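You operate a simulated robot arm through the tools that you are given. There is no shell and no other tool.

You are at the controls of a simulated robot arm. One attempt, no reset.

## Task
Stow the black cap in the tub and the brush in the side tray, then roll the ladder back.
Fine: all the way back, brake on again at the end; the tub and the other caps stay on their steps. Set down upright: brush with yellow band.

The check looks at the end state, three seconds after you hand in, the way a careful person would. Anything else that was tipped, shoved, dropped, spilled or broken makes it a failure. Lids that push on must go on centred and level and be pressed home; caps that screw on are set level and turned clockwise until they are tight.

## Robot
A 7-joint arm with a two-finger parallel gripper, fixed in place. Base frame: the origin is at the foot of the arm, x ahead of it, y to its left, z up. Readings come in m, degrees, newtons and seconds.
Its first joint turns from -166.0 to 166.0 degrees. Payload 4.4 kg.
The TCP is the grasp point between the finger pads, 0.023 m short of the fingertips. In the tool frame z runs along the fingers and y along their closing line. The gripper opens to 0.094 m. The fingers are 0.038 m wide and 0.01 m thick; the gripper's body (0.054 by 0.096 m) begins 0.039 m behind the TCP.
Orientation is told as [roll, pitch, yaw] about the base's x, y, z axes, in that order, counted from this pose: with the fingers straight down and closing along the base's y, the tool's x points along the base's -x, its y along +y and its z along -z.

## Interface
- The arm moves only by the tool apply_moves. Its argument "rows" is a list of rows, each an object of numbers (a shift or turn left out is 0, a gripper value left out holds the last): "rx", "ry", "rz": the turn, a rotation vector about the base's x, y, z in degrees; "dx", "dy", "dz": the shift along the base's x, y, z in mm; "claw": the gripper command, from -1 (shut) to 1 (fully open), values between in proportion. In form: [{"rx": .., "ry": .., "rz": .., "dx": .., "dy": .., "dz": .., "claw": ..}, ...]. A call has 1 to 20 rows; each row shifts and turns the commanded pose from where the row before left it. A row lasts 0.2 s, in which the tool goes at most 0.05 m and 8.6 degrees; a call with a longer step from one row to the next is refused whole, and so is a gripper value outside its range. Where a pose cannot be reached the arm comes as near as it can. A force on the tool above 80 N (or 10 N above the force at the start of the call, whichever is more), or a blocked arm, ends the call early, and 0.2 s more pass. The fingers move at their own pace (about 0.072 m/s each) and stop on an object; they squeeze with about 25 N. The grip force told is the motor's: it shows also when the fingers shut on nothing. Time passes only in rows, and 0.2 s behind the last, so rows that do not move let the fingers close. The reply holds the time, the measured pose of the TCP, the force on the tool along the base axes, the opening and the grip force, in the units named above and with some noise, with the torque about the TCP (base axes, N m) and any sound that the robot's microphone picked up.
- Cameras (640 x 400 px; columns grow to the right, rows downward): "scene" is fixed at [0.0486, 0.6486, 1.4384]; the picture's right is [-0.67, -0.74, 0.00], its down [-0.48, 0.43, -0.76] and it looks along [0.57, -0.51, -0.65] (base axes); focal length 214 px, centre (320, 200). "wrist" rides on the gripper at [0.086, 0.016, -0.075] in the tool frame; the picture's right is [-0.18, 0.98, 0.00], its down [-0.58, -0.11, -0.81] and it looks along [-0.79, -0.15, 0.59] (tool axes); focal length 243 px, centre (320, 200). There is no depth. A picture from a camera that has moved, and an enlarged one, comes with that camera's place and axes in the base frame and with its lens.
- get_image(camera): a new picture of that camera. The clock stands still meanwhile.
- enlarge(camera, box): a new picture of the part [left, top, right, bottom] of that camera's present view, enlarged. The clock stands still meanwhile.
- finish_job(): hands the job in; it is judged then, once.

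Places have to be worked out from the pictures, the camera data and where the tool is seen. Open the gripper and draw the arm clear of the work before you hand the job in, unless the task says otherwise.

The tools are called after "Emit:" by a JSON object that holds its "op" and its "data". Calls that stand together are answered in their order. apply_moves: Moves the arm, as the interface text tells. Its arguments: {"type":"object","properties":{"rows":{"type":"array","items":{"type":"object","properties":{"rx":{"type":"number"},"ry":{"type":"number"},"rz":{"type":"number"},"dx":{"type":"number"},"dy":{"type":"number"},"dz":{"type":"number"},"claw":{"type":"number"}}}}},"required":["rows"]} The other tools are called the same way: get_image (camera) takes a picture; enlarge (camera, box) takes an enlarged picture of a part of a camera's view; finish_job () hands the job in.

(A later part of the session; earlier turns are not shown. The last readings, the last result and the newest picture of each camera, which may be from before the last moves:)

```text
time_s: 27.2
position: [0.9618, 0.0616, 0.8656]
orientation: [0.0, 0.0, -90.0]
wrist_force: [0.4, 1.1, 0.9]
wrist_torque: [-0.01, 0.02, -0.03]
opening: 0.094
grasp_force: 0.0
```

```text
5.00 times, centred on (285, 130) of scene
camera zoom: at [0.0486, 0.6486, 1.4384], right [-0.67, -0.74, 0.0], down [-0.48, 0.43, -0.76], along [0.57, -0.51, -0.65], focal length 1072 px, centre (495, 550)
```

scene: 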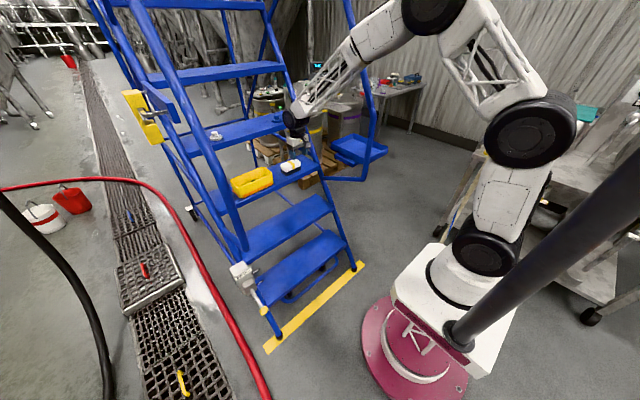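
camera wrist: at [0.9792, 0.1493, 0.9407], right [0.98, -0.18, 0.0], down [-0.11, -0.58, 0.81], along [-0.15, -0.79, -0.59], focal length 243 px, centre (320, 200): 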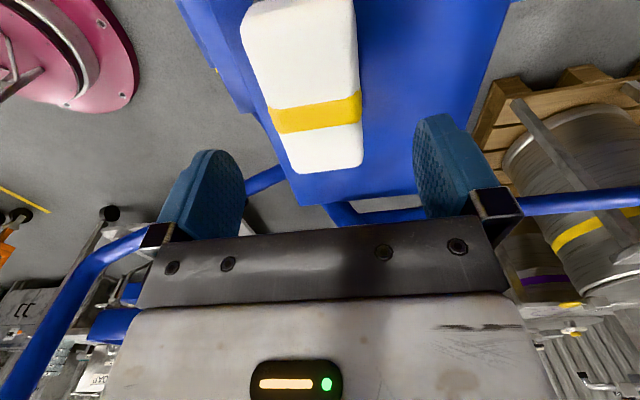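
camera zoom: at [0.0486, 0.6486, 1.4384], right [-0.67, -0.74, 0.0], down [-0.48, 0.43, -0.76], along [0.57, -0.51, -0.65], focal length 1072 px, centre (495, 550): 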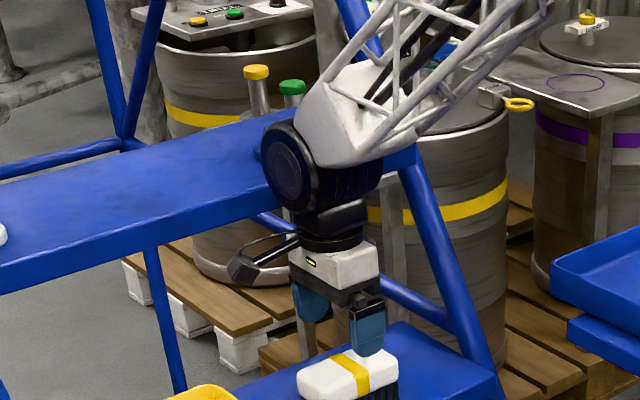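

Alignment over the brush looks right with the fingers on either side. I go down another 40 mm and check.

Emit:
{"op": "apply_moves", "data": {"rows": [{"dx": 1, "dz": -10}, {"dx": 1, "dz": -10}, {"dz": -10}, {"dz": -10}, {}]}}

Emit:
{"op": "get_image", "data": {"camera": "wrist"}}

Emit:
{"op": "enlarge", "data": {"camera": "scene", "box": [245, 100, 325, 180]}}

```text
time_s: 28.4
position: [0.9665, 0.0626, 0.8262]
orientation: [0.1, 0.0, -90.0]
wrist_force: [0.2, -0.4, -0.5]
wrist_torque: [0.01, -0.01, -0.03]
opening: 0.0941
grasp_force: 0.1
```

```text
taken
camera wrist: at [0.9808, 0.1495, 0.9008], right [0.98, -0.18, 0.0], down [-0.11, -0.58, 0.81], along [-0.15, -0.79, -0.59], focal length 243 px, centre (320, 200)
```

wrist: 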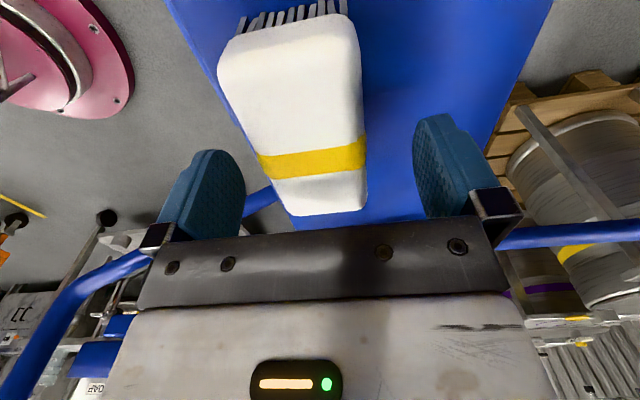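

```text
5.00 times, centred on (285, 140) of scene
camera zoom: at [0.0486, 0.6486, 1.4384], right [-0.67, -0.74, 0.0], down [-0.48, 0.43, -0.76], along [0.57, -0.51, -0.65], focal length 1072 px, centre (495, 500)
```

zoom: 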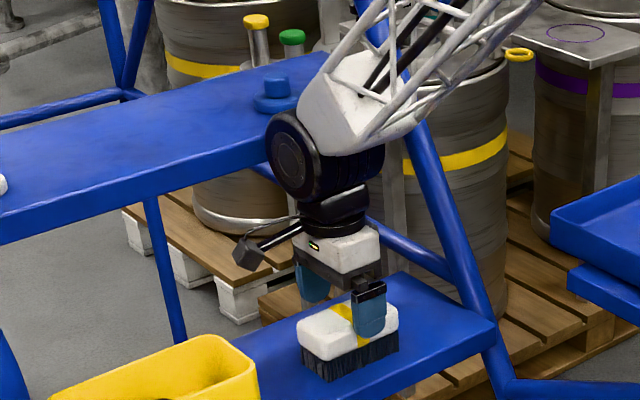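

The brush centre reads ≈(0.961, 0.057); I correct by a few mm while going down to grip height on the white handle.

Emit:
{"op": "apply_moves", "data": {"rows": [{"dx": -2, "dy": -2, "dz": -8}, {"dx": -2, "dy": -2, "dz": -8}, {"dz": -8}, {"dz": -8}, {"dz": -6}, {}]}}

Emit:
{"op": "get_image", "data": {"camera": "wrist"}}

Emit:
{"op": "enlarge", "data": {"camera": "scene", "box": [245, 110, 325, 190]}}

```text
time_s: 29.8
position: [0.961, 0.0584, 0.7865]
orientation: [-0.1, 0.1, -90.0]
wrist_force: [-0.3, 0.4, 0.3]
wrist_torque: [-0.03, 0.0, 0.0]
opening: 0.0939
grasp_force: 0.0
```

```text
taken
camera wrist: at [0.9768, 0.1454, 0.8625], right [0.98, -0.18, 0.0], down [-0.11, -0.58, 0.81], along [-0.15, -0.79, -0.59], focal length 243 px, centre (320, 200)
```

wrist: 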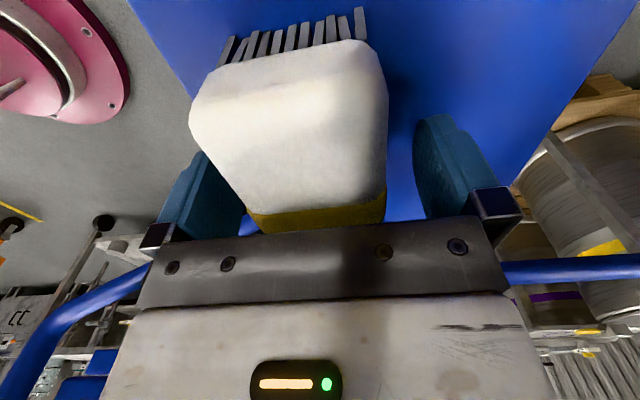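

```text
5.00 times, centred on (285, 150) of scene
camera zoom: at [0.0486, 0.6486, 1.4384], right [-0.67, -0.74, 0.0], down [-0.48, 0.43, -0.76], along [0.57, -0.51, -0.65], focal length 1072 px, centre (495, 450)
```

zoom: 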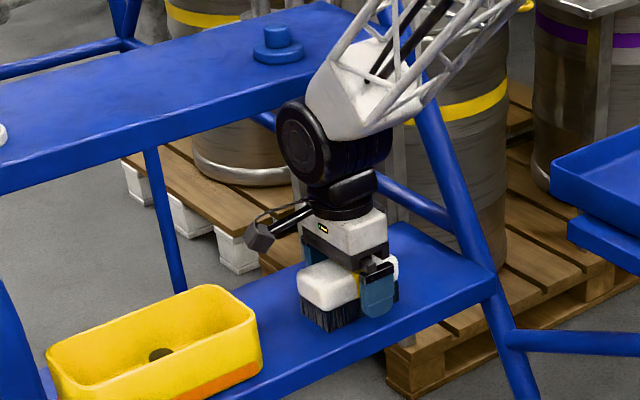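

The fingers flank the handle with no contact force. I close the gripper.

Emit:
{"op": "apply_moves", "data": {"rows": [{"claw": 0.5}, {"claw": -1}, {"claw": -1}, {"claw": -1}, {"claw": -1}]}}

Emit:
{"op": "get_image", "data": {"camera": "wrist"}}

```text
time_s: 31.0
position: [0.9617, 0.0584, 0.7877]
orientation: [0.0, 0.0, -90.0]
wrist_force: [-0.6, -0.4, 0.6]
wrist_torque: [0.03, -0.02, 0.01]
opening: 0.0574
grasp_force: 24.5
```

```text
taken
camera wrist: at [0.9768, 0.1454, 0.8627], right [0.98, -0.18, 0.0], down [-0.11, -0.58, 0.81], along [-0.15, -0.79, -0.59], focal length 243 px, centre (320, 200)
```

wrist: 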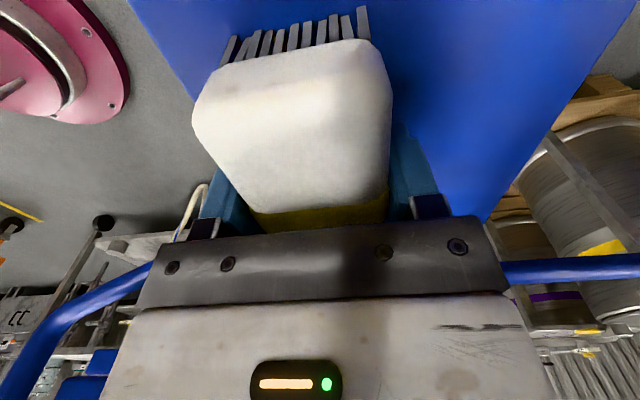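

The brush is held at 57 mm. I lift it straight up past step 4's edge, then retreat toward the robot between the handrails.

Emit:
{"op": "apply_moves", "data": {"rows": [{"dz": 8}, {"dz": 15}, {"dz": 20}, {"dz": 25}, {"dz": 25, "dx": -5}, {"dz": 25, "dx": -10}, {"dz": 25, "dx": -20}, {"dz": 25, "dx": -30}, {"dz": 20, "dx": -35}, {"dz": 15, "dx": -40}, {"dz": 10, "dx": -40}, {"dx": -40}, {"dx": -40}, {"dx": -40}, {"dx": -40}, {"dx": -40}, {"dx": -40}, {"dx": -30}]}}

Emit:
{"op": "get_image", "data": {"camera": "wrist"}}

Emit:
{"op": "get_image", "data": {"camera": "scene"}}

```text
time_s: 34.8
position: [0.5108, 0.0589, 1.0007]
orientation: [0.0, 0.0, -90.0]
wrist_force: [0.5, 0.1, -0.6]
wrist_torque: [0.01, -0.02, 0.0]
opening: 0.0577
grasp_force: 25.0
```

```text
taken
camera wrist: at [0.5265, 0.1452, 1.0756], right [0.98, -0.18, 0.0], down [-0.11, -0.58, 0.81], along [-0.15, -0.79, -0.59], focal length 243 px, centre (320, 200)
```

wrist: 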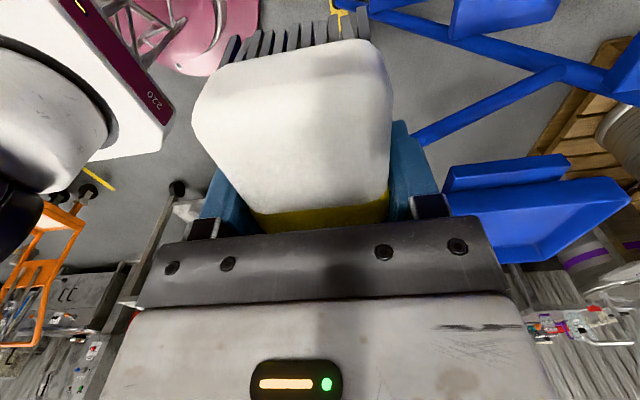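

```text
taken
```

scene: 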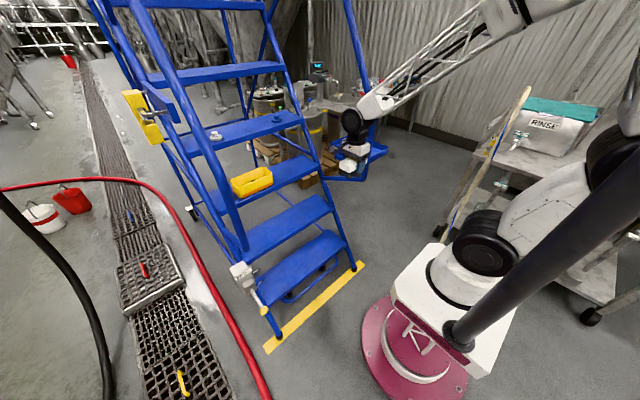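

The tray is partly visible at the right; I enlarge it to refine its rim and floor.

Emit:
{"op": "enlarge", "data": {"camera": "wrist", "box": [400, 120, 640, 270]}}

Emit:
{"op": "enlarge", "data": {"camera": "scene", "box": [310, 90, 410, 190]}}

```text
2.67 times, centred on (520, 195) of wrist
camera zoom: at [0.5265, 0.1452, 1.0756], right [0.98, -0.18, 0.0], down [-0.11, -0.58, 0.81], along [-0.15, -0.79, -0.59], focal length 647 px, centre (-213, 213)
```

zoom: 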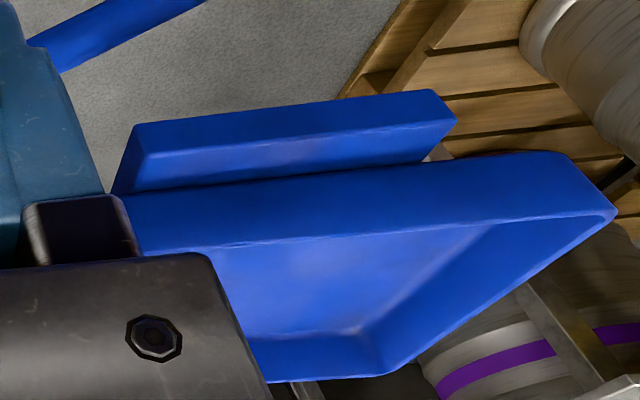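

```text
4.00 times, centred on (360, 140) of scene
camera zoom: at [0.0486, 0.6486, 1.4384], right [-0.67, -0.74, 0.0], down [-0.48, 0.43, -0.76], along [0.57, -0.51, -0.65], focal length 858 px, centre (160, 440)
```

zoom: 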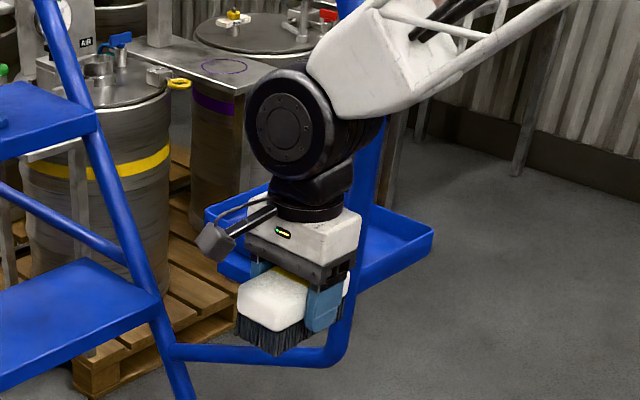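

Tray estimate: x 0.615–0.865, y −0.165…−0.376, rim z≈0.87; the handrail post stands near x≈0.59, y≈−0.16. I go around in front of it at x≈0.45, swing to y≈−0.27, and turn the hand to look at the tray.

Emit:
{"op": "apply_moves", "data": {"rows": [{"dx": -15, "dz": 10}, {"dx": -20, "dz": 15}, {"dx": -20, "dz": 15, "dy": -15}, {"dx": -5, "dz": 15, "dy": -25}, {"dy": -30, "dz": 15}, {"dy": -30, "dz": 10}, {"dy": -30}, {"dy": -30}, {"dy": -30}, {"dy": -30}, {"dy": -30}, {"dy": -30}, {"dy": -25}, {"dy": -20}]}}

Emit:
{"op": "get_image", "data": {"camera": "wrist"}}

Emit:
{"op": "get_image", "data": {"camera": "scene"}}

```text
time_s: 37.8
position: [0.4508, -0.2672, 1.0798]
orientation: [0.0, 0.0, -90.1]
wrist_force: [0.3, 0.0, -1.7]
wrist_torque: [0.02, -0.01, 0.0]
opening: 0.0578
grasp_force: 25.1
```

```text
taken
camera wrist: at [0.4672, -0.1807, 1.155], right [0.98, -0.18, 0.0], down [-0.11, -0.58, 0.81], along [-0.15, -0.79, -0.59], focal length 243 px, centre (320, 200)
```

wrist: 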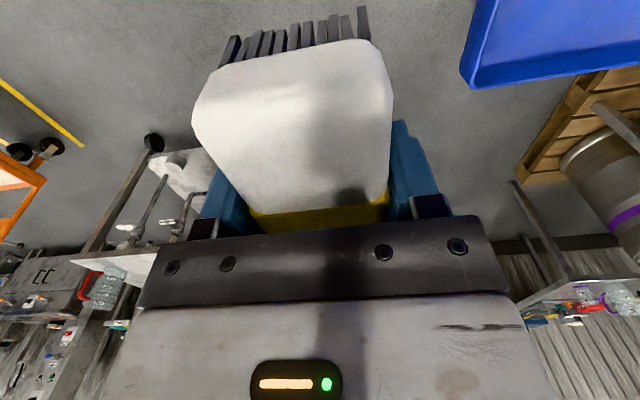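

```text
taken
```

scene: 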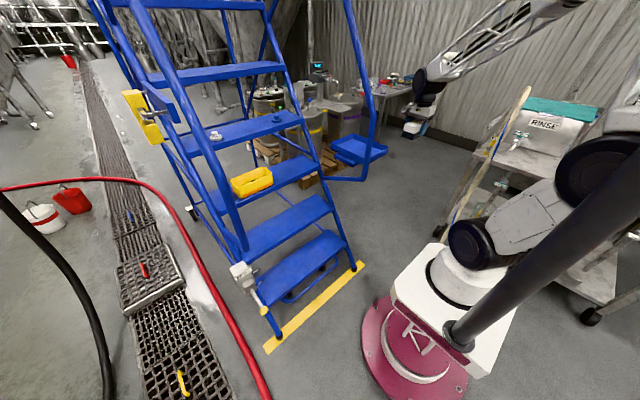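

I turn the hand by +50° so the camera looks toward the tray.

Emit:
{"op": "apply_moves", "data": {"rows": [{"rz": 7}, {"rz": 7}, {"rz": 7}, {"rz": 7}, {"rz": 7}, {"rz": 7}, {"rz": 8}]}}

Emit:
{"op": "get_image", "data": {"camera": "wrist"}}

```text
time_s: 39.4
position: [0.4499, -0.2673, 1.0803]
orientation: [-0.1, 0.0, -39.9]
wrist_force: [-0.1, -0.9, -2.2]
wrist_torque: [-0.01, 0.01, 0.01]
opening: 0.0578
grasp_force: 24.9
```

```text
taken
camera wrist: at [0.3946, -0.1982, 1.1552], right [0.77, 0.64, 0.0], down [0.38, -0.46, 0.81], along [0.51, -0.62, -0.59], focal length 243 px, centre (320, 200)
```

wrist: 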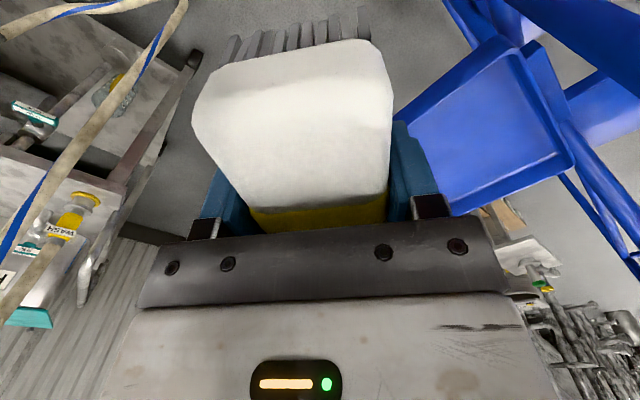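

The tray is visible; its rim computes to x 0.61–0.87, y −0.16…−0.36, z≈0.88. I enlarge to find the floor height and where the handrail runs.

Emit:
{"op": "enlarge", "data": {"camera": "wrist", "box": [390, 0, 640, 220]}}

Emit:
{"op": "enlarge", "data": {"camera": "scene", "box": [310, 60, 430, 200]}}

```text
1.82 times, centred on (515, 110) of wrist
camera zoom: at [0.3946, -0.1982, 1.1552], right [0.77, 0.64, 0.0], down [0.38, -0.46, 0.81], along [0.51, -0.62, -0.59], focal length 441 px, centre (-34, 364)
```

zoom: 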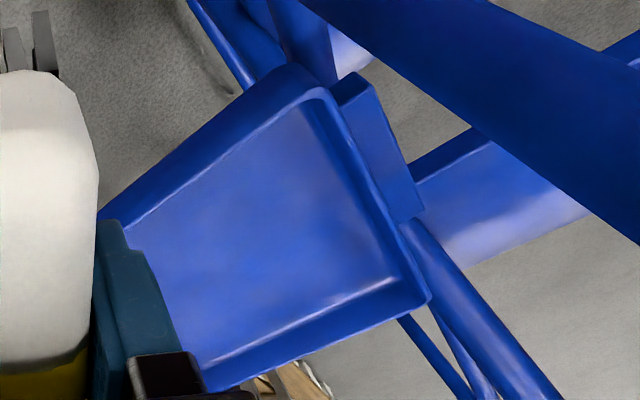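

```text
2.86 times, centred on (370, 130) of scene
camera zoom: at [0.0486, 0.6486, 1.4384], right [-0.67, -0.74, 0.0], down [-0.48, 0.43, -0.76], along [0.57, -0.51, -0.65], focal length 613 px, centre (177, 400)
```

zoom: 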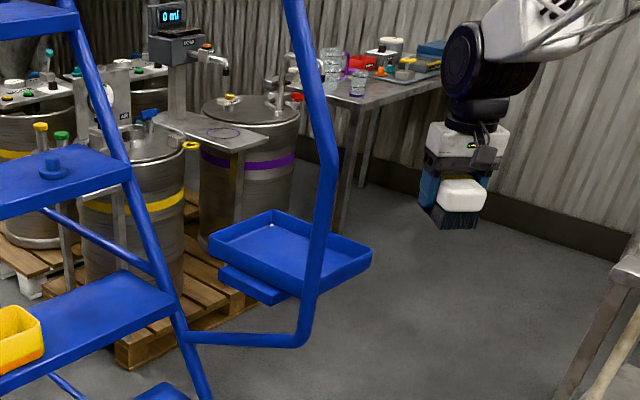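

The handrail runs at y≈−0.13 with its post at x≈0.575, inside of the tray. I turn the hand back to yaw 0 so the brush lies along x, and move over the tray centre at safe height, keeping to y≈−0.30.

Emit:
{"op": "apply_moves", "data": {"rows": [{"rz": 8, "dy": -6, "dz": -8}, {"rz": 8, "dy": -6, "dz": -8}, {"rz": 8, "dy": -6, "dz": -8}, {"rz": 8, "dy": -6, "dz": -8}, {"rz": 8, "dy": -6, "dz": -8}, {"dx": 25}, {"dx": 30}, {"dx": 30}, {"dx": 30}, {"dx": 30}, {"dx": 30}]}}

Emit:
{"op": "get_image", "data": {"camera": "wrist"}}

Emit:
{"op": "get_image", "data": {"camera": "scene"}}

```text
time_s: 41.8
position: [0.6266, -0.2961, 1.0414]
orientation: [0.1, 0.0, 0.0]
wrist_force: [-0.3, -0.3, 0.1]
wrist_torque: [0.0, 0.01, -0.02]
opening: 0.0577
grasp_force: 24.9
```

```text
taken
camera wrist: at [0.5398, -0.2798, 1.1164], right [0.18, 0.98, 0.0], down [0.58, -0.11, 0.81], along [0.79, -0.15, -0.59], focal length 243 px, centre (320, 200)
```

wrist: 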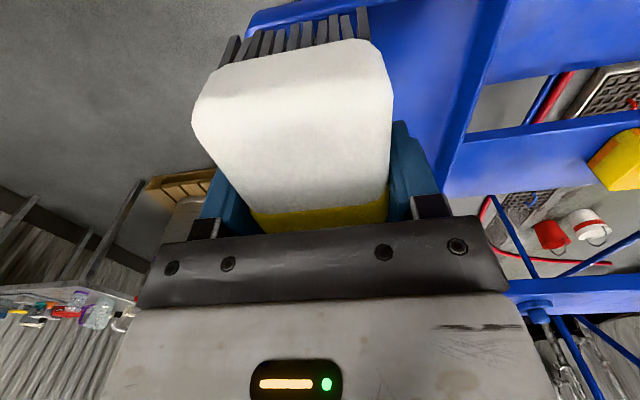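

```text
taken
```

scene: 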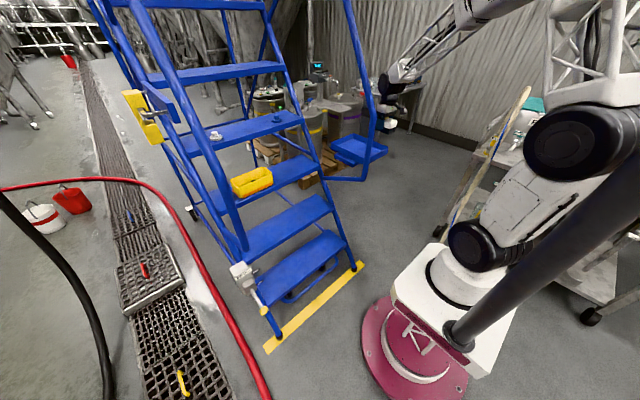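

The tray's outer corner reads ≈(0.606, −0.352). I'll place the brush at about (0.73, −0.285); moving there at height and checking the arm's clearance to the handrail.

Emit:
{"op": "apply_moves", "data": {"rows": [{"dx": 25, "dy": 3, "dz": -5}, {"dx": 25, "dy": 3, "dz": -5}, {"dx": 25, "dy": 3, "dz": -5}, {"dx": 25, "dy": 2, "dz": -5}, {}]}}

Emit:
{"op": "get_image", "data": {"camera": "wrist"}}

Emit:
{"op": "enlarge", "data": {"camera": "scene", "box": [320, 40, 440, 180]}}

```text
time_s: 43.0
position: [0.726, -0.2857, 1.0212]
orientation: [0.0, 0.0, 0.1]
wrist_force: [0.1, 0.0, -1.1]
wrist_torque: [-0.01, -0.01, 0.0]
opening: 0.0577
grasp_force: 25.1
```

```text
taken
camera wrist: at [0.6397, -0.2688, 1.0953], right [0.18, 0.98, 0.0], down [0.58, -0.11, 0.81], along [0.79, -0.15, -0.59], focal length 243 px, centre (320, 200)
```

wrist: 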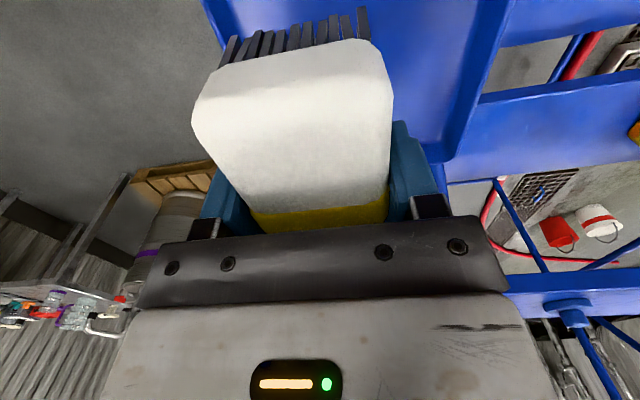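

```text
2.86 times, centred on (380, 110) of scene
camera zoom: at [0.0486, 0.6486, 1.4384], right [-0.67, -0.74, 0.0], down [-0.48, 0.43, -0.76], along [0.57, -0.51, -0.65], focal length 613 px, centre (149, 457)
```

zoom: 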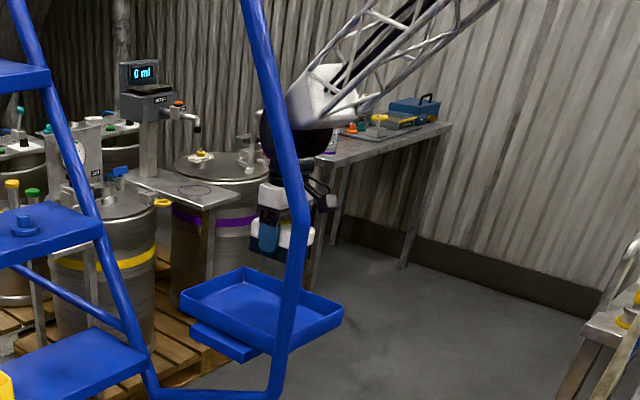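

Position looks right over the tray. I descend to just above the rim level and check again.

Emit:
{"op": "apply_moves", "data": {"rows": [{"dz": -18}, {"dz": -18}, {"dz": -18}, {"dz": -16}, {}]}}

Emit:
{"op": "get_image", "data": {"camera": "wrist"}}

Emit:
{"op": "enlarge", "data": {"camera": "scene", "box": [320, 90, 410, 190]}}

```text
time_s: 44.2
position: [0.7265, -0.2851, 0.9494]
orientation: [0.0, 0.0, 0.0]
wrist_force: [0.0, 0.1, -0.9]
wrist_torque: [-0.01, -0.02, -0.03]
opening: 0.0576
grasp_force: 24.8
```

```text
taken
camera wrist: at [0.6395, -0.2683, 1.0253], right [0.18, 0.98, 0.0], down [0.58, -0.11, 0.81], along [0.79, -0.15, -0.59], focal length 243 px, centre (320, 200)
```

wrist: 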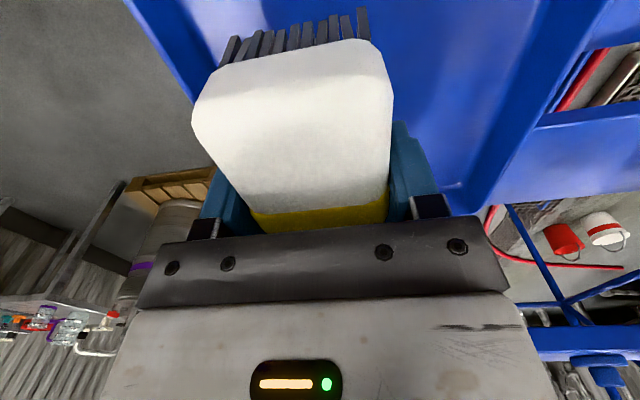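

```text
4.00 times, centred on (365, 140) of scene
camera zoom: at [0.0486, 0.6486, 1.4384], right [-0.67, -0.74, 0.0], down [-0.48, 0.43, -0.76], along [0.57, -0.51, -0.65], focal length 858 px, centre (140, 440)
```

zoom: 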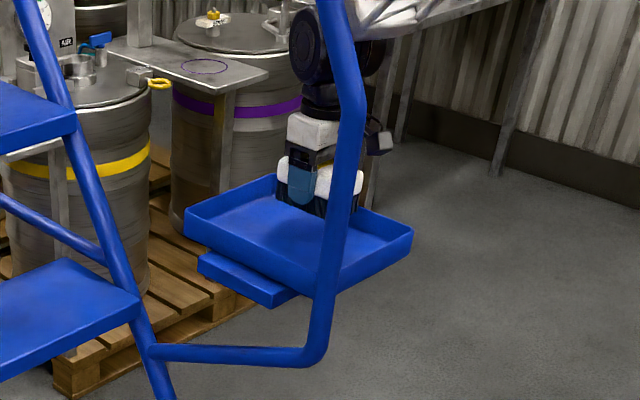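

The brush is over the tray's outer half with the walls clear. I lower in small steps.

Emit:
{"op": "apply_moves", "data": {"rows": [{"dz": -7}, {"dz": -7}, {"dz": -6}, {"dz": -6}, {}]}}

Emit:
{"op": "get_image", "data": {"camera": "wrist"}}

Emit:
{"op": "enlarge", "data": {"camera": "scene", "box": [330, 110, 400, 180]}}

```text
time_s: 45.4
position: [0.7272, -0.2849, 0.924]
orientation: [0.0, 0.1, -0.1]
wrist_force: [-0.3, 0.0, 0.2]
wrist_torque: [0.03, 0.02, 0.02]
opening: 0.0578
grasp_force: 25.0
```

```text
taken
camera wrist: at [0.6394, -0.2684, 0.9995], right [0.18, 0.98, 0.0], down [0.58, -0.11, 0.81], along [0.79, -0.15, -0.59], focal length 243 px, centre (320, 200)
```

wrist: 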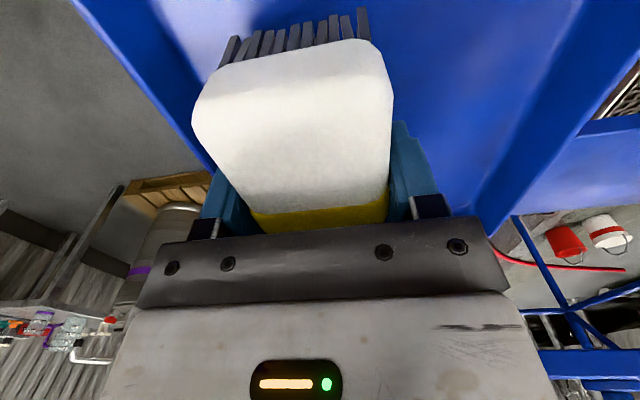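

```text
5.71 times, centred on (365, 145) of scene
camera zoom: at [0.0486, 0.6486, 1.4384], right [-0.67, -0.74, 0.0], down [-0.48, 0.43, -0.76], along [0.57, -0.51, -0.65], focal length 1226 px, centre (63, 514)
```

zoom: 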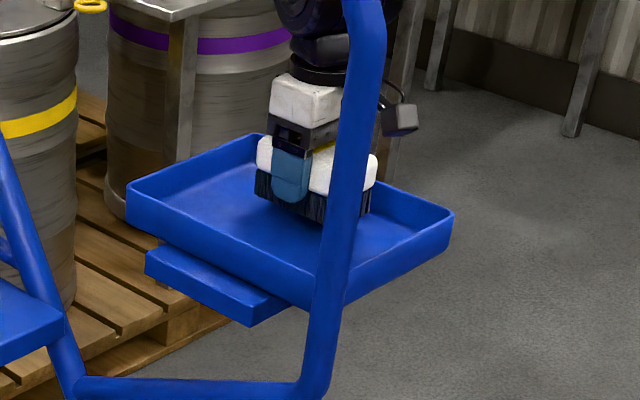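

Still free; continuing down in small steps until I feel the tray floor.

Emit:
{"op": "apply_moves", "data": {"rows": [{"dz": -5}, {"dz": -5}, {"dz": -4}, {}]}}

Emit:
{"op": "enlarge", "data": {"camera": "scene", "box": [330, 110, 400, 180]}}

```text
time_s: 46.4
position: [0.7263, -0.2858, 0.91]
orientation: [0.0, 0.0, 0.0]
wrist_force: [0.1, 0.2, -0.9]
wrist_torque: [-0.01, -0.03, 0.01]
opening: 0.0575
grasp_force: 25.0
```

```text
5.71 times, centred on (365, 145) of scene
camera zoom: at [0.0486, 0.6486, 1.4384], right [-0.67, -0.74, 0.0], down [-0.48, 0.43, -0.76], along [0.57, -0.51, -0.65], focal length 1226 px, centre (63, 514)
```

zoom: 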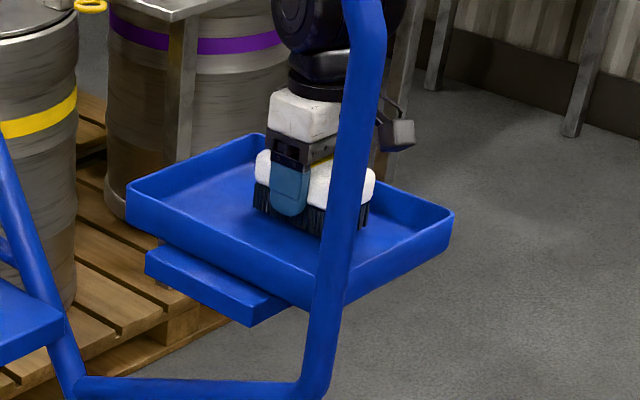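

Emit:
{"op": "apply_moves", "data": {"rows": [{"dz": -4}, {"dz": -4}, {"dz": -3}, {}]}}

```text
time_s: 47.4
position: [0.7266, -0.2867, 0.9004]
orientation: [0.0, -0.1, 0.1]
wrist_force: [4.5, 2.9, 19.4]
wrist_torque: [0.03, -0.03, 0.0]
opening: 0.058
grasp_force: 24.8
```

Contact at TCP z≈0.900 with ~19 N. I ease up slightly and open the fingers modestly so the brush stands on its bristles.

Emit:
{"op": "apply_moves", "data": {"rows": [{"dz": 1}, {}, {"claw": 0.35}, {"claw": 0.5}, {"claw": 0.6}, {}, {}]}}

Emit:
{"op": "get_image", "data": {"camera": "wrist"}}

Emit:
{"op": "enlarge", "data": {"camera": "scene", "box": [330, 110, 400, 180]}}

```text
time_s: 49.0
position: [0.7263, -0.2858, 0.9003]
orientation: [0.0, 0.0, 0.0]
wrist_force: [0.1, 0.1, -0.2]
wrist_torque: [0.02, 0.01, -0.02]
opening: 0.0753
grasp_force: 0.1
```

```text
taken
camera wrist: at [0.639, -0.2689, 0.9753], right [0.18, 0.98, 0.0], down [0.58, -0.11, 0.81], along [0.79, -0.15, -0.59], focal length 243 px, centre (320, 200)
```

wrist: 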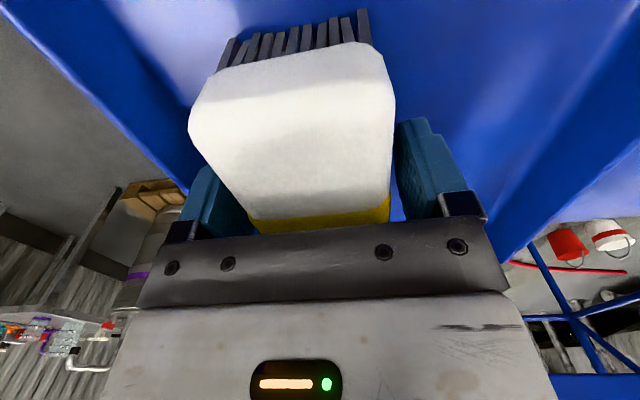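

```text
5.71 times, centred on (365, 145) of scene
camera zoom: at [0.0486, 0.6486, 1.4384], right [-0.67, -0.74, 0.0], down [-0.48, 0.43, -0.76], along [0.57, -0.51, -0.65], focal length 1226 px, centre (63, 514)
```

zoom: 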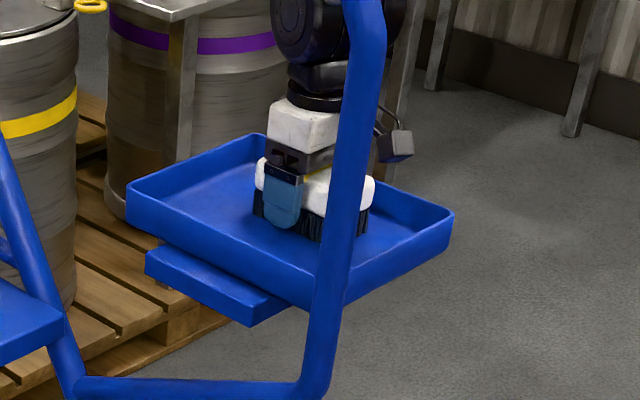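

The brush stands in the tray and the fingers are free. I lift straight up and retreat toward the robot, away from the handrail.

Emit:
{"op": "apply_moves", "data": {"rows": [{"dz": 10}, {"dz": 20}, {"dz": 25}, {"dz": 30}, {"dz": 30}, {"dz": 25}, {"dx": -30}, {"dx": -40}, {"dx": -40}, {"dx": -40}, {"dx": -40}, {"dx": -40}, {"dx": -30}]}}

Emit:
{"op": "get_image", "data": {"camera": "wrist"}}

Emit:
{"op": "get_image", "data": {"camera": "scene"}}

Emit:
{"op": "enlarge", "data": {"camera": "scene", "box": [330, 110, 400, 180]}}

```text
time_s: 51.8
position: [0.4661, -0.2855, 1.0392]
orientation: [0.0, 0.0, 0.0]
wrist_force: [0.0, 0.7, -0.2]
wrist_torque: [-0.04, 0.03, 0.01]
opening: 0.0753
grasp_force: 0.2
```

```text
taken
camera wrist: at [0.3792, -0.2692, 1.1155], right [0.18, 0.98, 0.0], down [0.58, -0.11, 0.81], along [0.79, -0.15, -0.59], focal length 243 px, centre (320, 200)
```

wrist: 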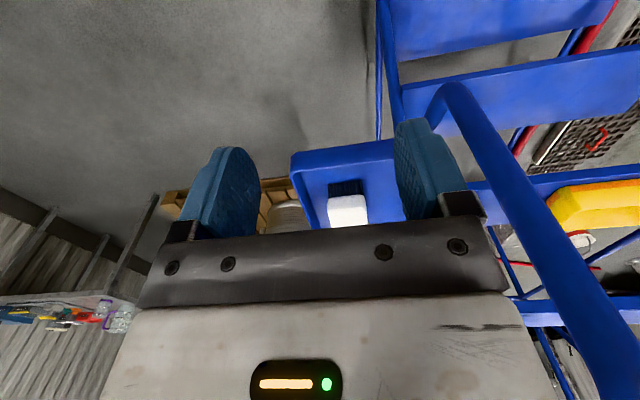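

```text
taken
```

scene: 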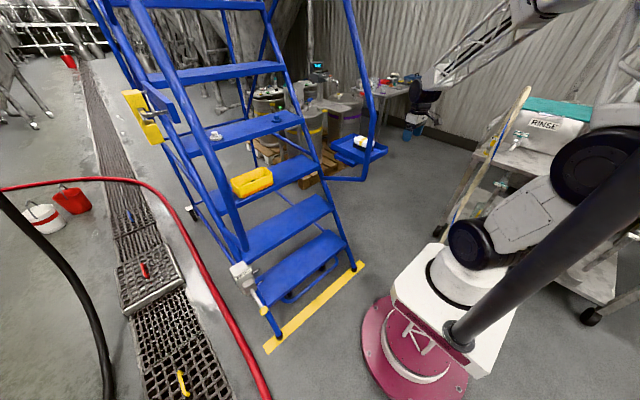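

```text
5.71 times, centred on (365, 145) of scene
camera zoom: at [0.0486, 0.6486, 1.4384], right [-0.67, -0.74, 0.0], down [-0.48, 0.43, -0.76], along [0.57, -0.51, -0.65], focal length 1226 px, centre (63, 514)
```

zoom: 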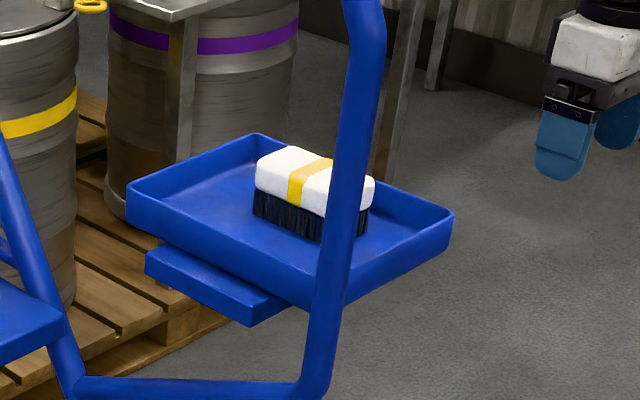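

The brush stands upright in the side tray. Now the brake: I swing around in front of the ladder to its left front leg to view the brake lever.

Emit:
{"op": "apply_moves", "data": {"rows": [{"dx": -10, "dy": 20}, {"dx": -15, "dy": 35}, {"dx": -15, "dy": 40}, {"dx": -15, "dy": 40}, {"dx": -15, "dy": 40}, {"dx": -10, "dy": 40}, {"dx": -10, "dy": 40}, {"dy": 40}, {"dy": 40}, {"dy": 40, "dz": -10}, {"dy": 40, "dz": -15}, {"dy": 40, "dz": -15}, {"dy": 40, "dz": -15}, {"dy": 40, "dz": -15}, {"dy": 40, "dz": -15}, {"dy": 40, "dz": -15}, {"dy": 40, "dz": -15}, {"dy": 40, "dz": -15}, {"dy": 25, "dz": -15}]}}

Emit:
{"op": "get_image", "data": {"camera": "wrist"}}

Emit:
{"op": "get_image", "data": {"camera": "scene"}}

```text
time_s: 55.8
position: [0.3759, 0.433, 0.8959]
orientation: [0.0, 0.0, -0.1]
wrist_force: [-0.2, 0.5, -0.4]
wrist_torque: [0.02, 0.0, 0.02]
opening: 0.0753
grasp_force: 0.1
```

```text
taken
camera wrist: at [0.289, 0.4509, 0.9704], right [0.19, 0.98, 0.0], down [0.58, -0.11, 0.81], along [0.79, -0.15, -0.59], focal length 243 px, centre (320, 200)
```

wrist: 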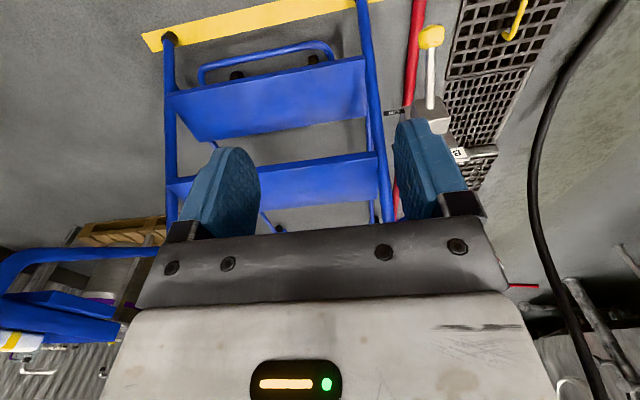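

```text
taken
```

scene: 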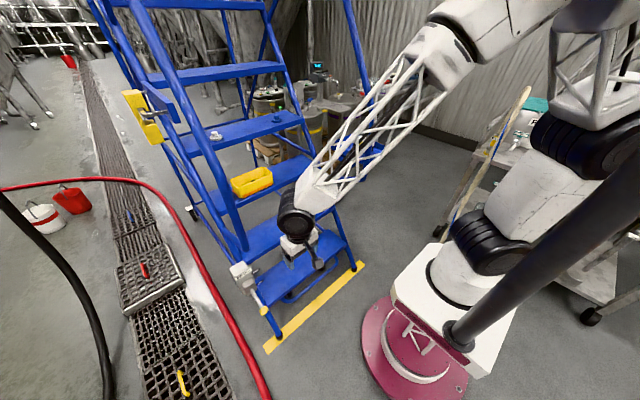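

The knob triangulates to ≈(0.45, 0.576, 0.59) and the shaft enters the box at ≈(0.52, 0.573, 0.645). I enlarge the brake in both views.

Emit:
{"op": "enlarge", "data": {"camera": "wrist", "box": [370, 10, 510, 200]}}

Emit:
{"op": "enlarge", "data": {"camera": "scene", "box": [215, 245, 290, 320]}}

```text
2.11 times, centred on (440, 105) of wrist
camera zoom: at [0.289, 0.4509, 0.9704], right [0.19, 0.98, 0.0], down [0.58, -0.11, 0.81], along [0.79, -0.15, -0.59], focal length 511 px, centre (67, 400)
```

zoom: 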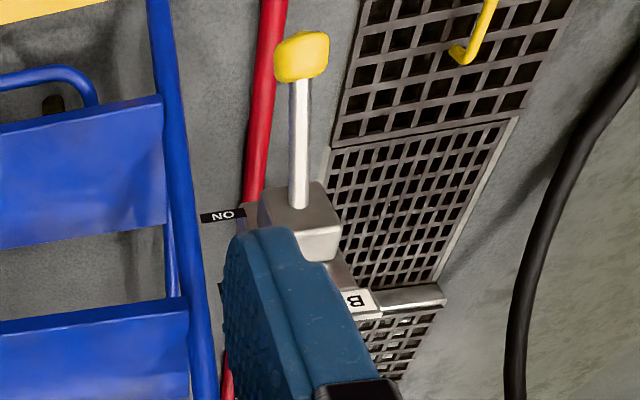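

```text
5.33 times, centred on (252, 282) of scene
camera zoom: at [0.0486, 0.6486, 1.4384], right [-0.67, -0.74, 0.0], down [-0.48, 0.43, -0.76], along [0.57, -0.51, -0.65], focal length 1144 px, centre (680, -240)
```

zoom: 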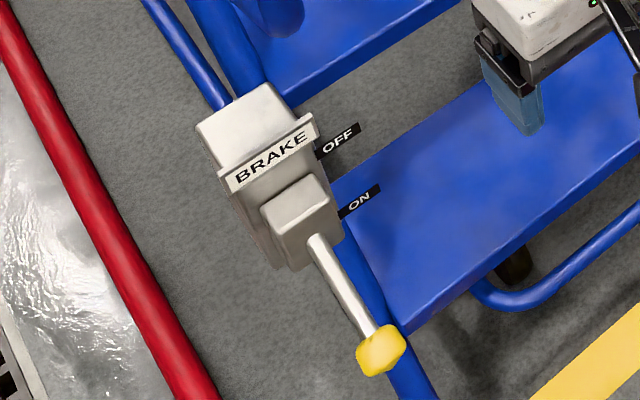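

The lever points toward the robot and about 32° down (ON); OFF is above, so it rotates (or slides) upward. I approach with the hand tilted forward, fingers open in y, to straddle the knob.

Emit:
{"op": "apply_moves", "data": {"rows": [{"dx": -6, "dy": 14, "dz": -14, "ry": -6, "claw": 1}, {"dx": -6, "dy": 14, "dz": -14, "ry": -6}, {"dx": -6, "dy": 14, "dz": -14, "ry": -6}, {"dx": -6, "dy": 14, "dz": -14, "ry": -6}, {"dx": -6, "dy": 14, "dz": -14, "ry": -6}, {"dx": -6, "dy": 14, "dz": -14, "ry": -6}, {"dx": -6, "dy": 14, "dz": -14, "ry": -6}, {"dx": -6, "dy": 14, "dz": -14, "ry": -6}, {"dx": -6, "dy": 14, "dz": -14, "ry": -6}, {"dx": -6, "dy": 14, "dz": -14, "ry": -6}]}}

Emit:
{"op": "get_image", "data": {"camera": "wrist"}}

Emit:
{"op": "get_image", "data": {"camera": "scene"}}

```text
time_s: 58.0
position: [0.3155, 0.574, 0.7566]
orientation: [0.0, -60.1, -0.1]
wrist_force: [-0.2, 0.3, 0.3]
wrist_torque: [0.05, 0.02, 0.0]
opening: 0.0941
grasp_force: 0.1
```

```text
taken
camera wrist: at [0.2078, 0.591, 0.719], right [0.09, 0.98, 0.16], down [-0.41, -0.11, 0.91], along [0.91, -0.15, 0.39], focal length 243 px, centre (320, 200)
```

wrist: 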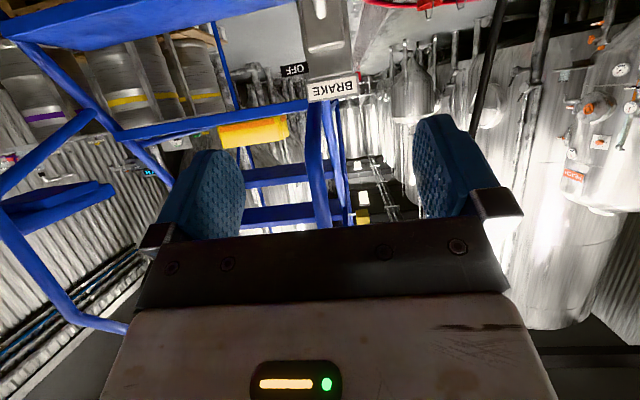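

```text
taken
```

scene: 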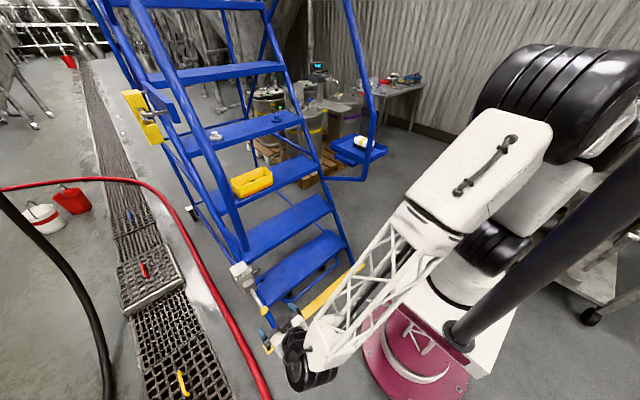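

I lower the hand to the knob's level, still short of it, to see lever, slot and knob from the front.

Emit:
{"op": "apply_moves", "data": {"rows": [{"dz": -25}, {"dz": -25}, {"dz": -25}, {"dz": -25}, {"dz": -20}]}}

Emit:
{"op": "get_image", "data": {"camera": "wrist"}}

Emit:
{"op": "enlarge", "data": {"camera": "wrist", "box": [220, 0, 420, 200]}}

Emit:
{"op": "enlarge", "data": {"camera": "scene", "box": [215, 245, 335, 365]}}

```text
time_s: 59.2
position: [0.3167, 0.5736, 0.6352]
orientation: [0.1, -60.0, -0.1]
wrist_force: [0.0, -0.8, 0.3]
wrist_torque: [-0.01, -0.01, 0.0]
opening: 0.094
grasp_force: 0.2
```

```text
taken
camera wrist: at [0.2083, 0.591, 0.5981], right [0.09, 0.98, 0.16], down [-0.41, -0.11, 0.91], along [0.91, -0.15, 0.39], focal length 243 px, centre (320, 200)
```

wrist: 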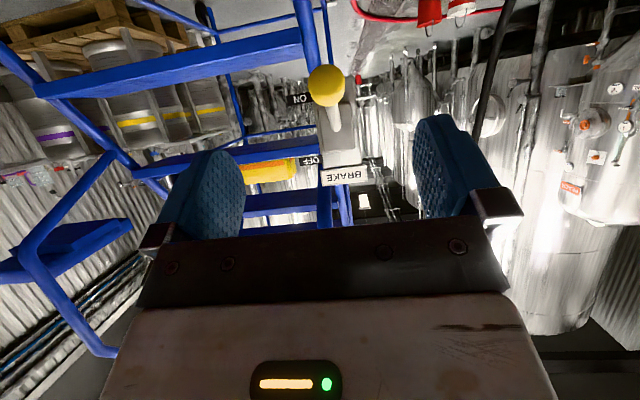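

```text
2.00 times, centred on (320, 100) of wrist
camera zoom: at [0.2083, 0.591, 0.5981], right [0.09, 0.98, 0.16], down [-0.41, -0.11, 0.91], along [0.91, -0.15, 0.39], focal length 485 px, centre (320, 400)
```

zoom: 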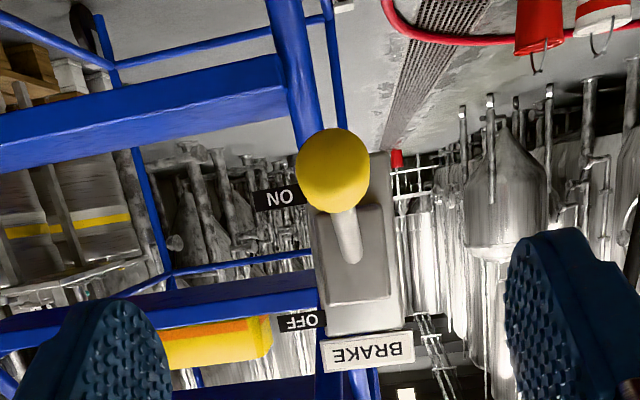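

```text
3.33 times, centred on (275, 305) of scene
camera zoom: at [0.0486, 0.6486, 1.4384], right [-0.67, -0.74, 0.0], down [-0.48, 0.43, -0.76], along [0.57, -0.51, -0.65], focal length 715 px, centre (470, -150)
```

zoom: 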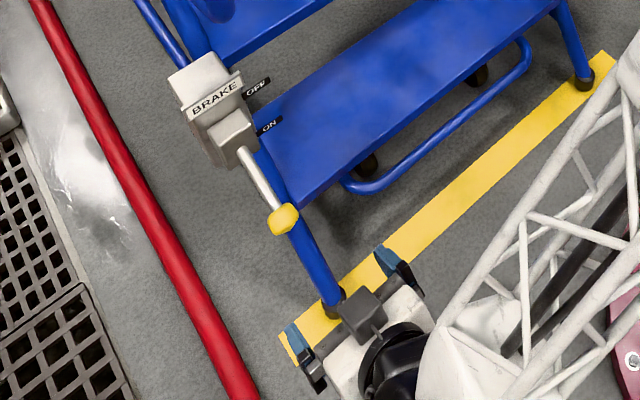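

Front view confirms a rotating lever: pivot ≈(0.53, 0.576, 0.64), knob at (0.449, 0.5755, 0.591), at ON; OFF is up. I move in so the knob sits between the pads.

Emit:
{"op": "apply_moves", "data": {"rows": [{"dx": 20, "dy": 0.5, "dz": -7}, {"dx": 20, "dy": 0.5, "dz": -7}, {"dx": 20, "dy": 0.5, "dz": -7}, {"dx": 20, "dz": -7}, {"dx": 20, "dz": -7}, {"dx": 20, "dz": -6}, {"dx": 10, "dz": -2}, {}]}}

Emit:
{"op": "get_image", "data": {"camera": "wrist"}}

Emit:
{"op": "enlarge", "data": {"camera": "scene", "box": [215, 245, 295, 325]}}

```text
time_s: 61.0
position: [0.4452, 0.576, 0.5925]
orientation: [-0.1, -59.9, 0.1]
wrist_force: [-0.3, 0.0, 0.0]
wrist_torque: [0.0, -0.02, -0.01]
opening: 0.094
grasp_force: 0.0
```

```text
taken
camera wrist: at [0.3379, 0.5927, 0.555], right [0.09, 0.98, 0.16], down [-0.41, -0.11, 0.91], along [0.91, -0.15, 0.39], focal length 243 px, centre (320, 200)
```

wrist: 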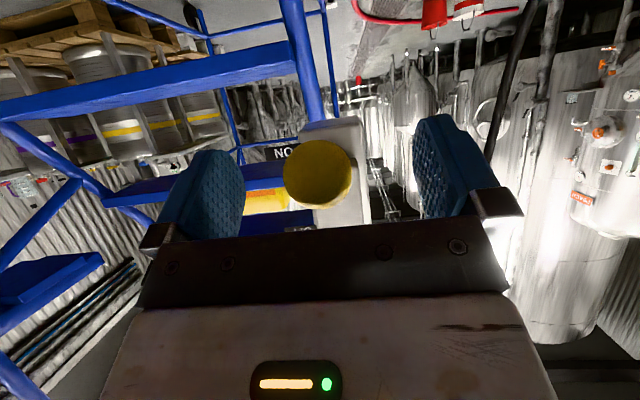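

```text
5.00 times, centred on (255, 285) of scene
camera zoom: at [0.0486, 0.6486, 1.4384], right [-0.67, -0.74, 0.0], down [-0.48, 0.43, -0.76], along [0.57, -0.51, -0.65], focal length 1072 px, centre (645, -225)
```

zoom: 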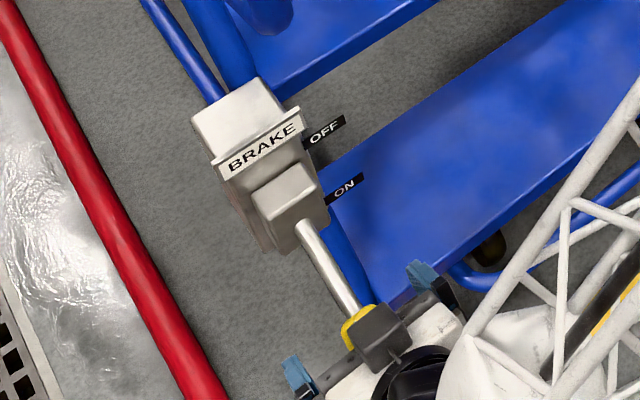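

The knob is centred between the pads. I close on it.

Emit:
{"op": "apply_moves", "data": {"rows": [{"dx": 3, "claw": -1}, {"claw": -1}, {"claw": -1}, {"claw": -1}, {"claw": -1}]}}

```text
time_s: 62.2
position: [0.4478, 0.5761, 0.5914]
orientation: [-0.2, -60.0, 0.0]
wrist_force: [5.6, -27.4, 7.9]
wrist_torque: [-0.11, -0.06, -0.07]
opening: 0.0308
grasp_force: 44.4
```

Gripped at 31 mm, with a sideways reaction of −27 N, so the knob sits slightly to −y; I shift 1.5 mm to relax it.

Emit:
{"op": "apply_moves", "data": {"rows": [{"dy": -1}, {"dy": -0.5}, {}]}}

```text
time_s: 63.0
position: [0.4485, 0.574, 0.5917]
orientation: [-0.1, -59.9, 0.0]
wrist_force: [6.7, -0.3, -9.9]
wrist_torque: [0.03, 1.13, 0.04]
opening: 0.0306
grasp_force: 45.1
```

Sideways load is gone. I start lifting the lever along its arc about the estimated pivot, turning the hand with it, the first 15°.

Emit:
{"op": "apply_moves", "data": {"rows": [{"dx": -4.1, "dz": 7.3, "ry": 5}, {"dx": -3.4, "dz": 7.6, "ry": 5}, {"dx": -2.7, "dz": 7.9, "ry": 5}]}}

Emit:
{"op": "enlarge", "data": {"camera": "scene", "box": [215, 245, 295, 325]}}

```text
time_s: 63.8
position: [0.4398, 0.5741, 0.6157]
orientation: [0.1, -45.0, -0.1]
wrist_force: [2.5, -1.1, 11.6]
wrist_torque: [0.07, -1.14, -0.14]
opening: 0.0307
grasp_force: 45.1
```

```text
5.00 times, centred on (255, 285) of scene
camera zoom: at [0.0486, 0.6486, 1.4384], right [-0.67, -0.74, 0.0], down [-0.48, 0.43, -0.76], along [0.57, -0.51, -0.65], focal length 1072 px, centre (645, -225)
```

zoom: 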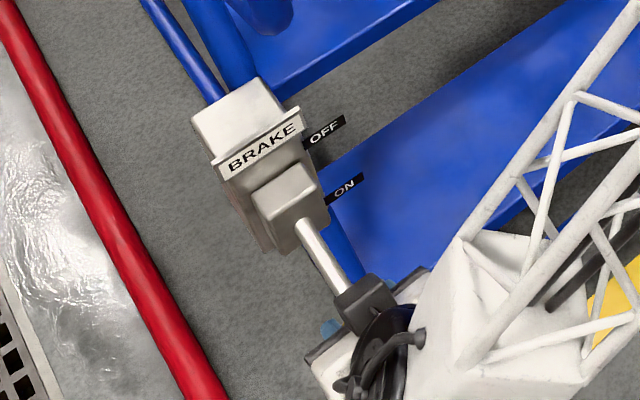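

The lever follows with low force. I continue the arc another 20°.

Emit:
{"op": "apply_moves", "data": {"rows": [{"dx": -2.0, "dz": 8.1, "ry": 5}, {"dx": -1.3, "dz": 8.2, "ry": 5}, {"dx": -0.6, "dz": 8.3, "ry": 5}, {"dx": 0.2, "dz": 8.4, "ry": 5}]}}

Emit:
{"op": "enlarge", "data": {"camera": "scene", "box": [215, 245, 295, 325]}}

```text
time_s: 64.8
position: [0.4365, 0.5744, 0.6469]
orientation: [0.0, -24.9, 0.0]
wrist_force: [13.4, 14.2, 4.6]
wrist_torque: [-0.06, -0.66, 0.12]
opening: 0.0312
grasp_force: 45.1
```

```text
5.00 times, centred on (255, 285) of scene
camera zoom: at [0.0486, 0.6486, 1.4384], right [-0.67, -0.74, 0.0], down [-0.48, 0.43, -0.76], along [0.57, -0.51, -0.65], focal length 1072 px, centre (645, -225)
```

zoom: 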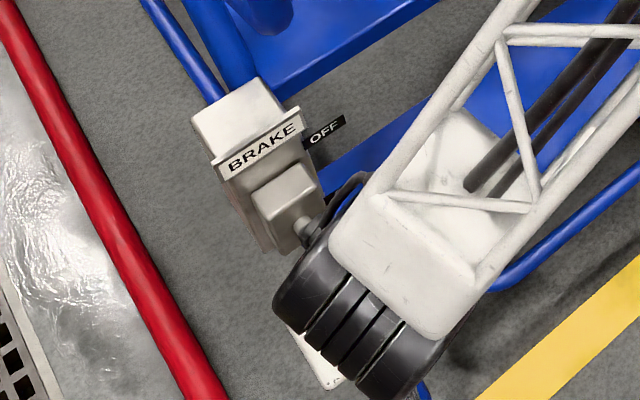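

Still moving smoothly; I continue upward, nudging slightly toward +x per the reaction force.

Emit:
{"op": "apply_moves", "data": {"rows": [{"dx": 1.3, "dz": 8.3, "ry": 4}, {"dx": 2.1, "dz": 8.2, "ry": 4}, {"dx": 2.6, "dz": 8.0, "ry": 4}]}}

Emit:
{"op": "get_image", "data": {"camera": "wrist"}}

```text
time_s: 65.6
position: [0.4404, 0.5749, 0.6725]
orientation: [0.0, -12.9, 0.0]
wrist_force: [-6.2, 30.1, -8.1]
wrist_torque: [0.1, 1.02, 0.07]
opening: 0.031
grasp_force: 45.3
```

```text
taken
camera wrist: at [0.3392, 0.5916, 0.7266], right [0.18, 0.98, 0.04], down [0.39, -0.11, 0.92], along [0.9, -0.15, -0.4], focal length 243 px, centre (320, 200)
```

wrist: 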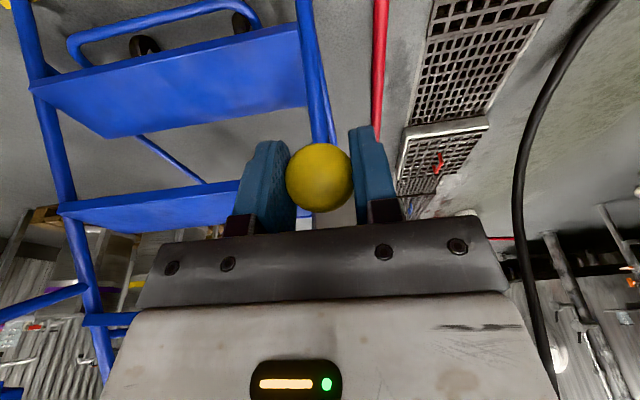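

At about +18°; the knob pulls the tool toward +y by 30 N, so I add a little +y and continue to about +34°.

Emit:
{"op": "apply_moves", "data": {"rows": [{"dy": 1.2, "dx": 1.5, "dz": 4.5, "ry": 3}, {"dx": 2.5, "dz": 7.8, "ry": 4}, {"dx": 3.2, "dz": 7.5, "ry": 4}]}}

Emit:
{"op": "enlarge", "data": {"camera": "scene", "box": [215, 245, 295, 325]}}

```text
time_s: 66.4
position: [0.4477, 0.5746, 0.6915]
orientation: [-0.2, -2.0, 0.0]
wrist_force: [7.1, 15.7, -17.7]
wrist_torque: [-0.03, 1.21, 0.06]
opening: 0.0311
grasp_force: 44.4
```

```text
5.00 times, centred on (255, 285) of scene
camera zoom: at [0.0486, 0.6486, 1.4384], right [-0.67, -0.74, 0.0], down [-0.48, 0.43, -0.76], along [0.57, -0.51, -0.65], focal length 1072 px, centre (645, -225)
```

zoom: 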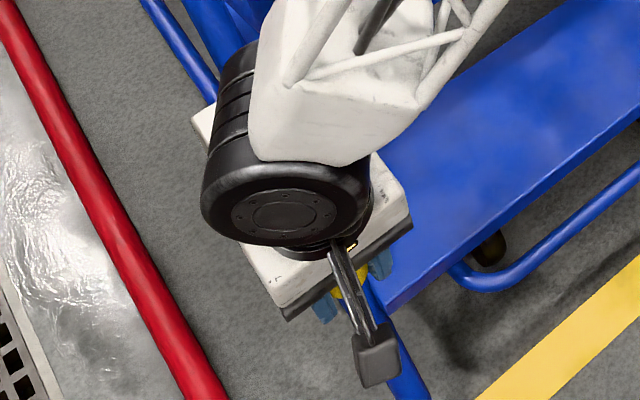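

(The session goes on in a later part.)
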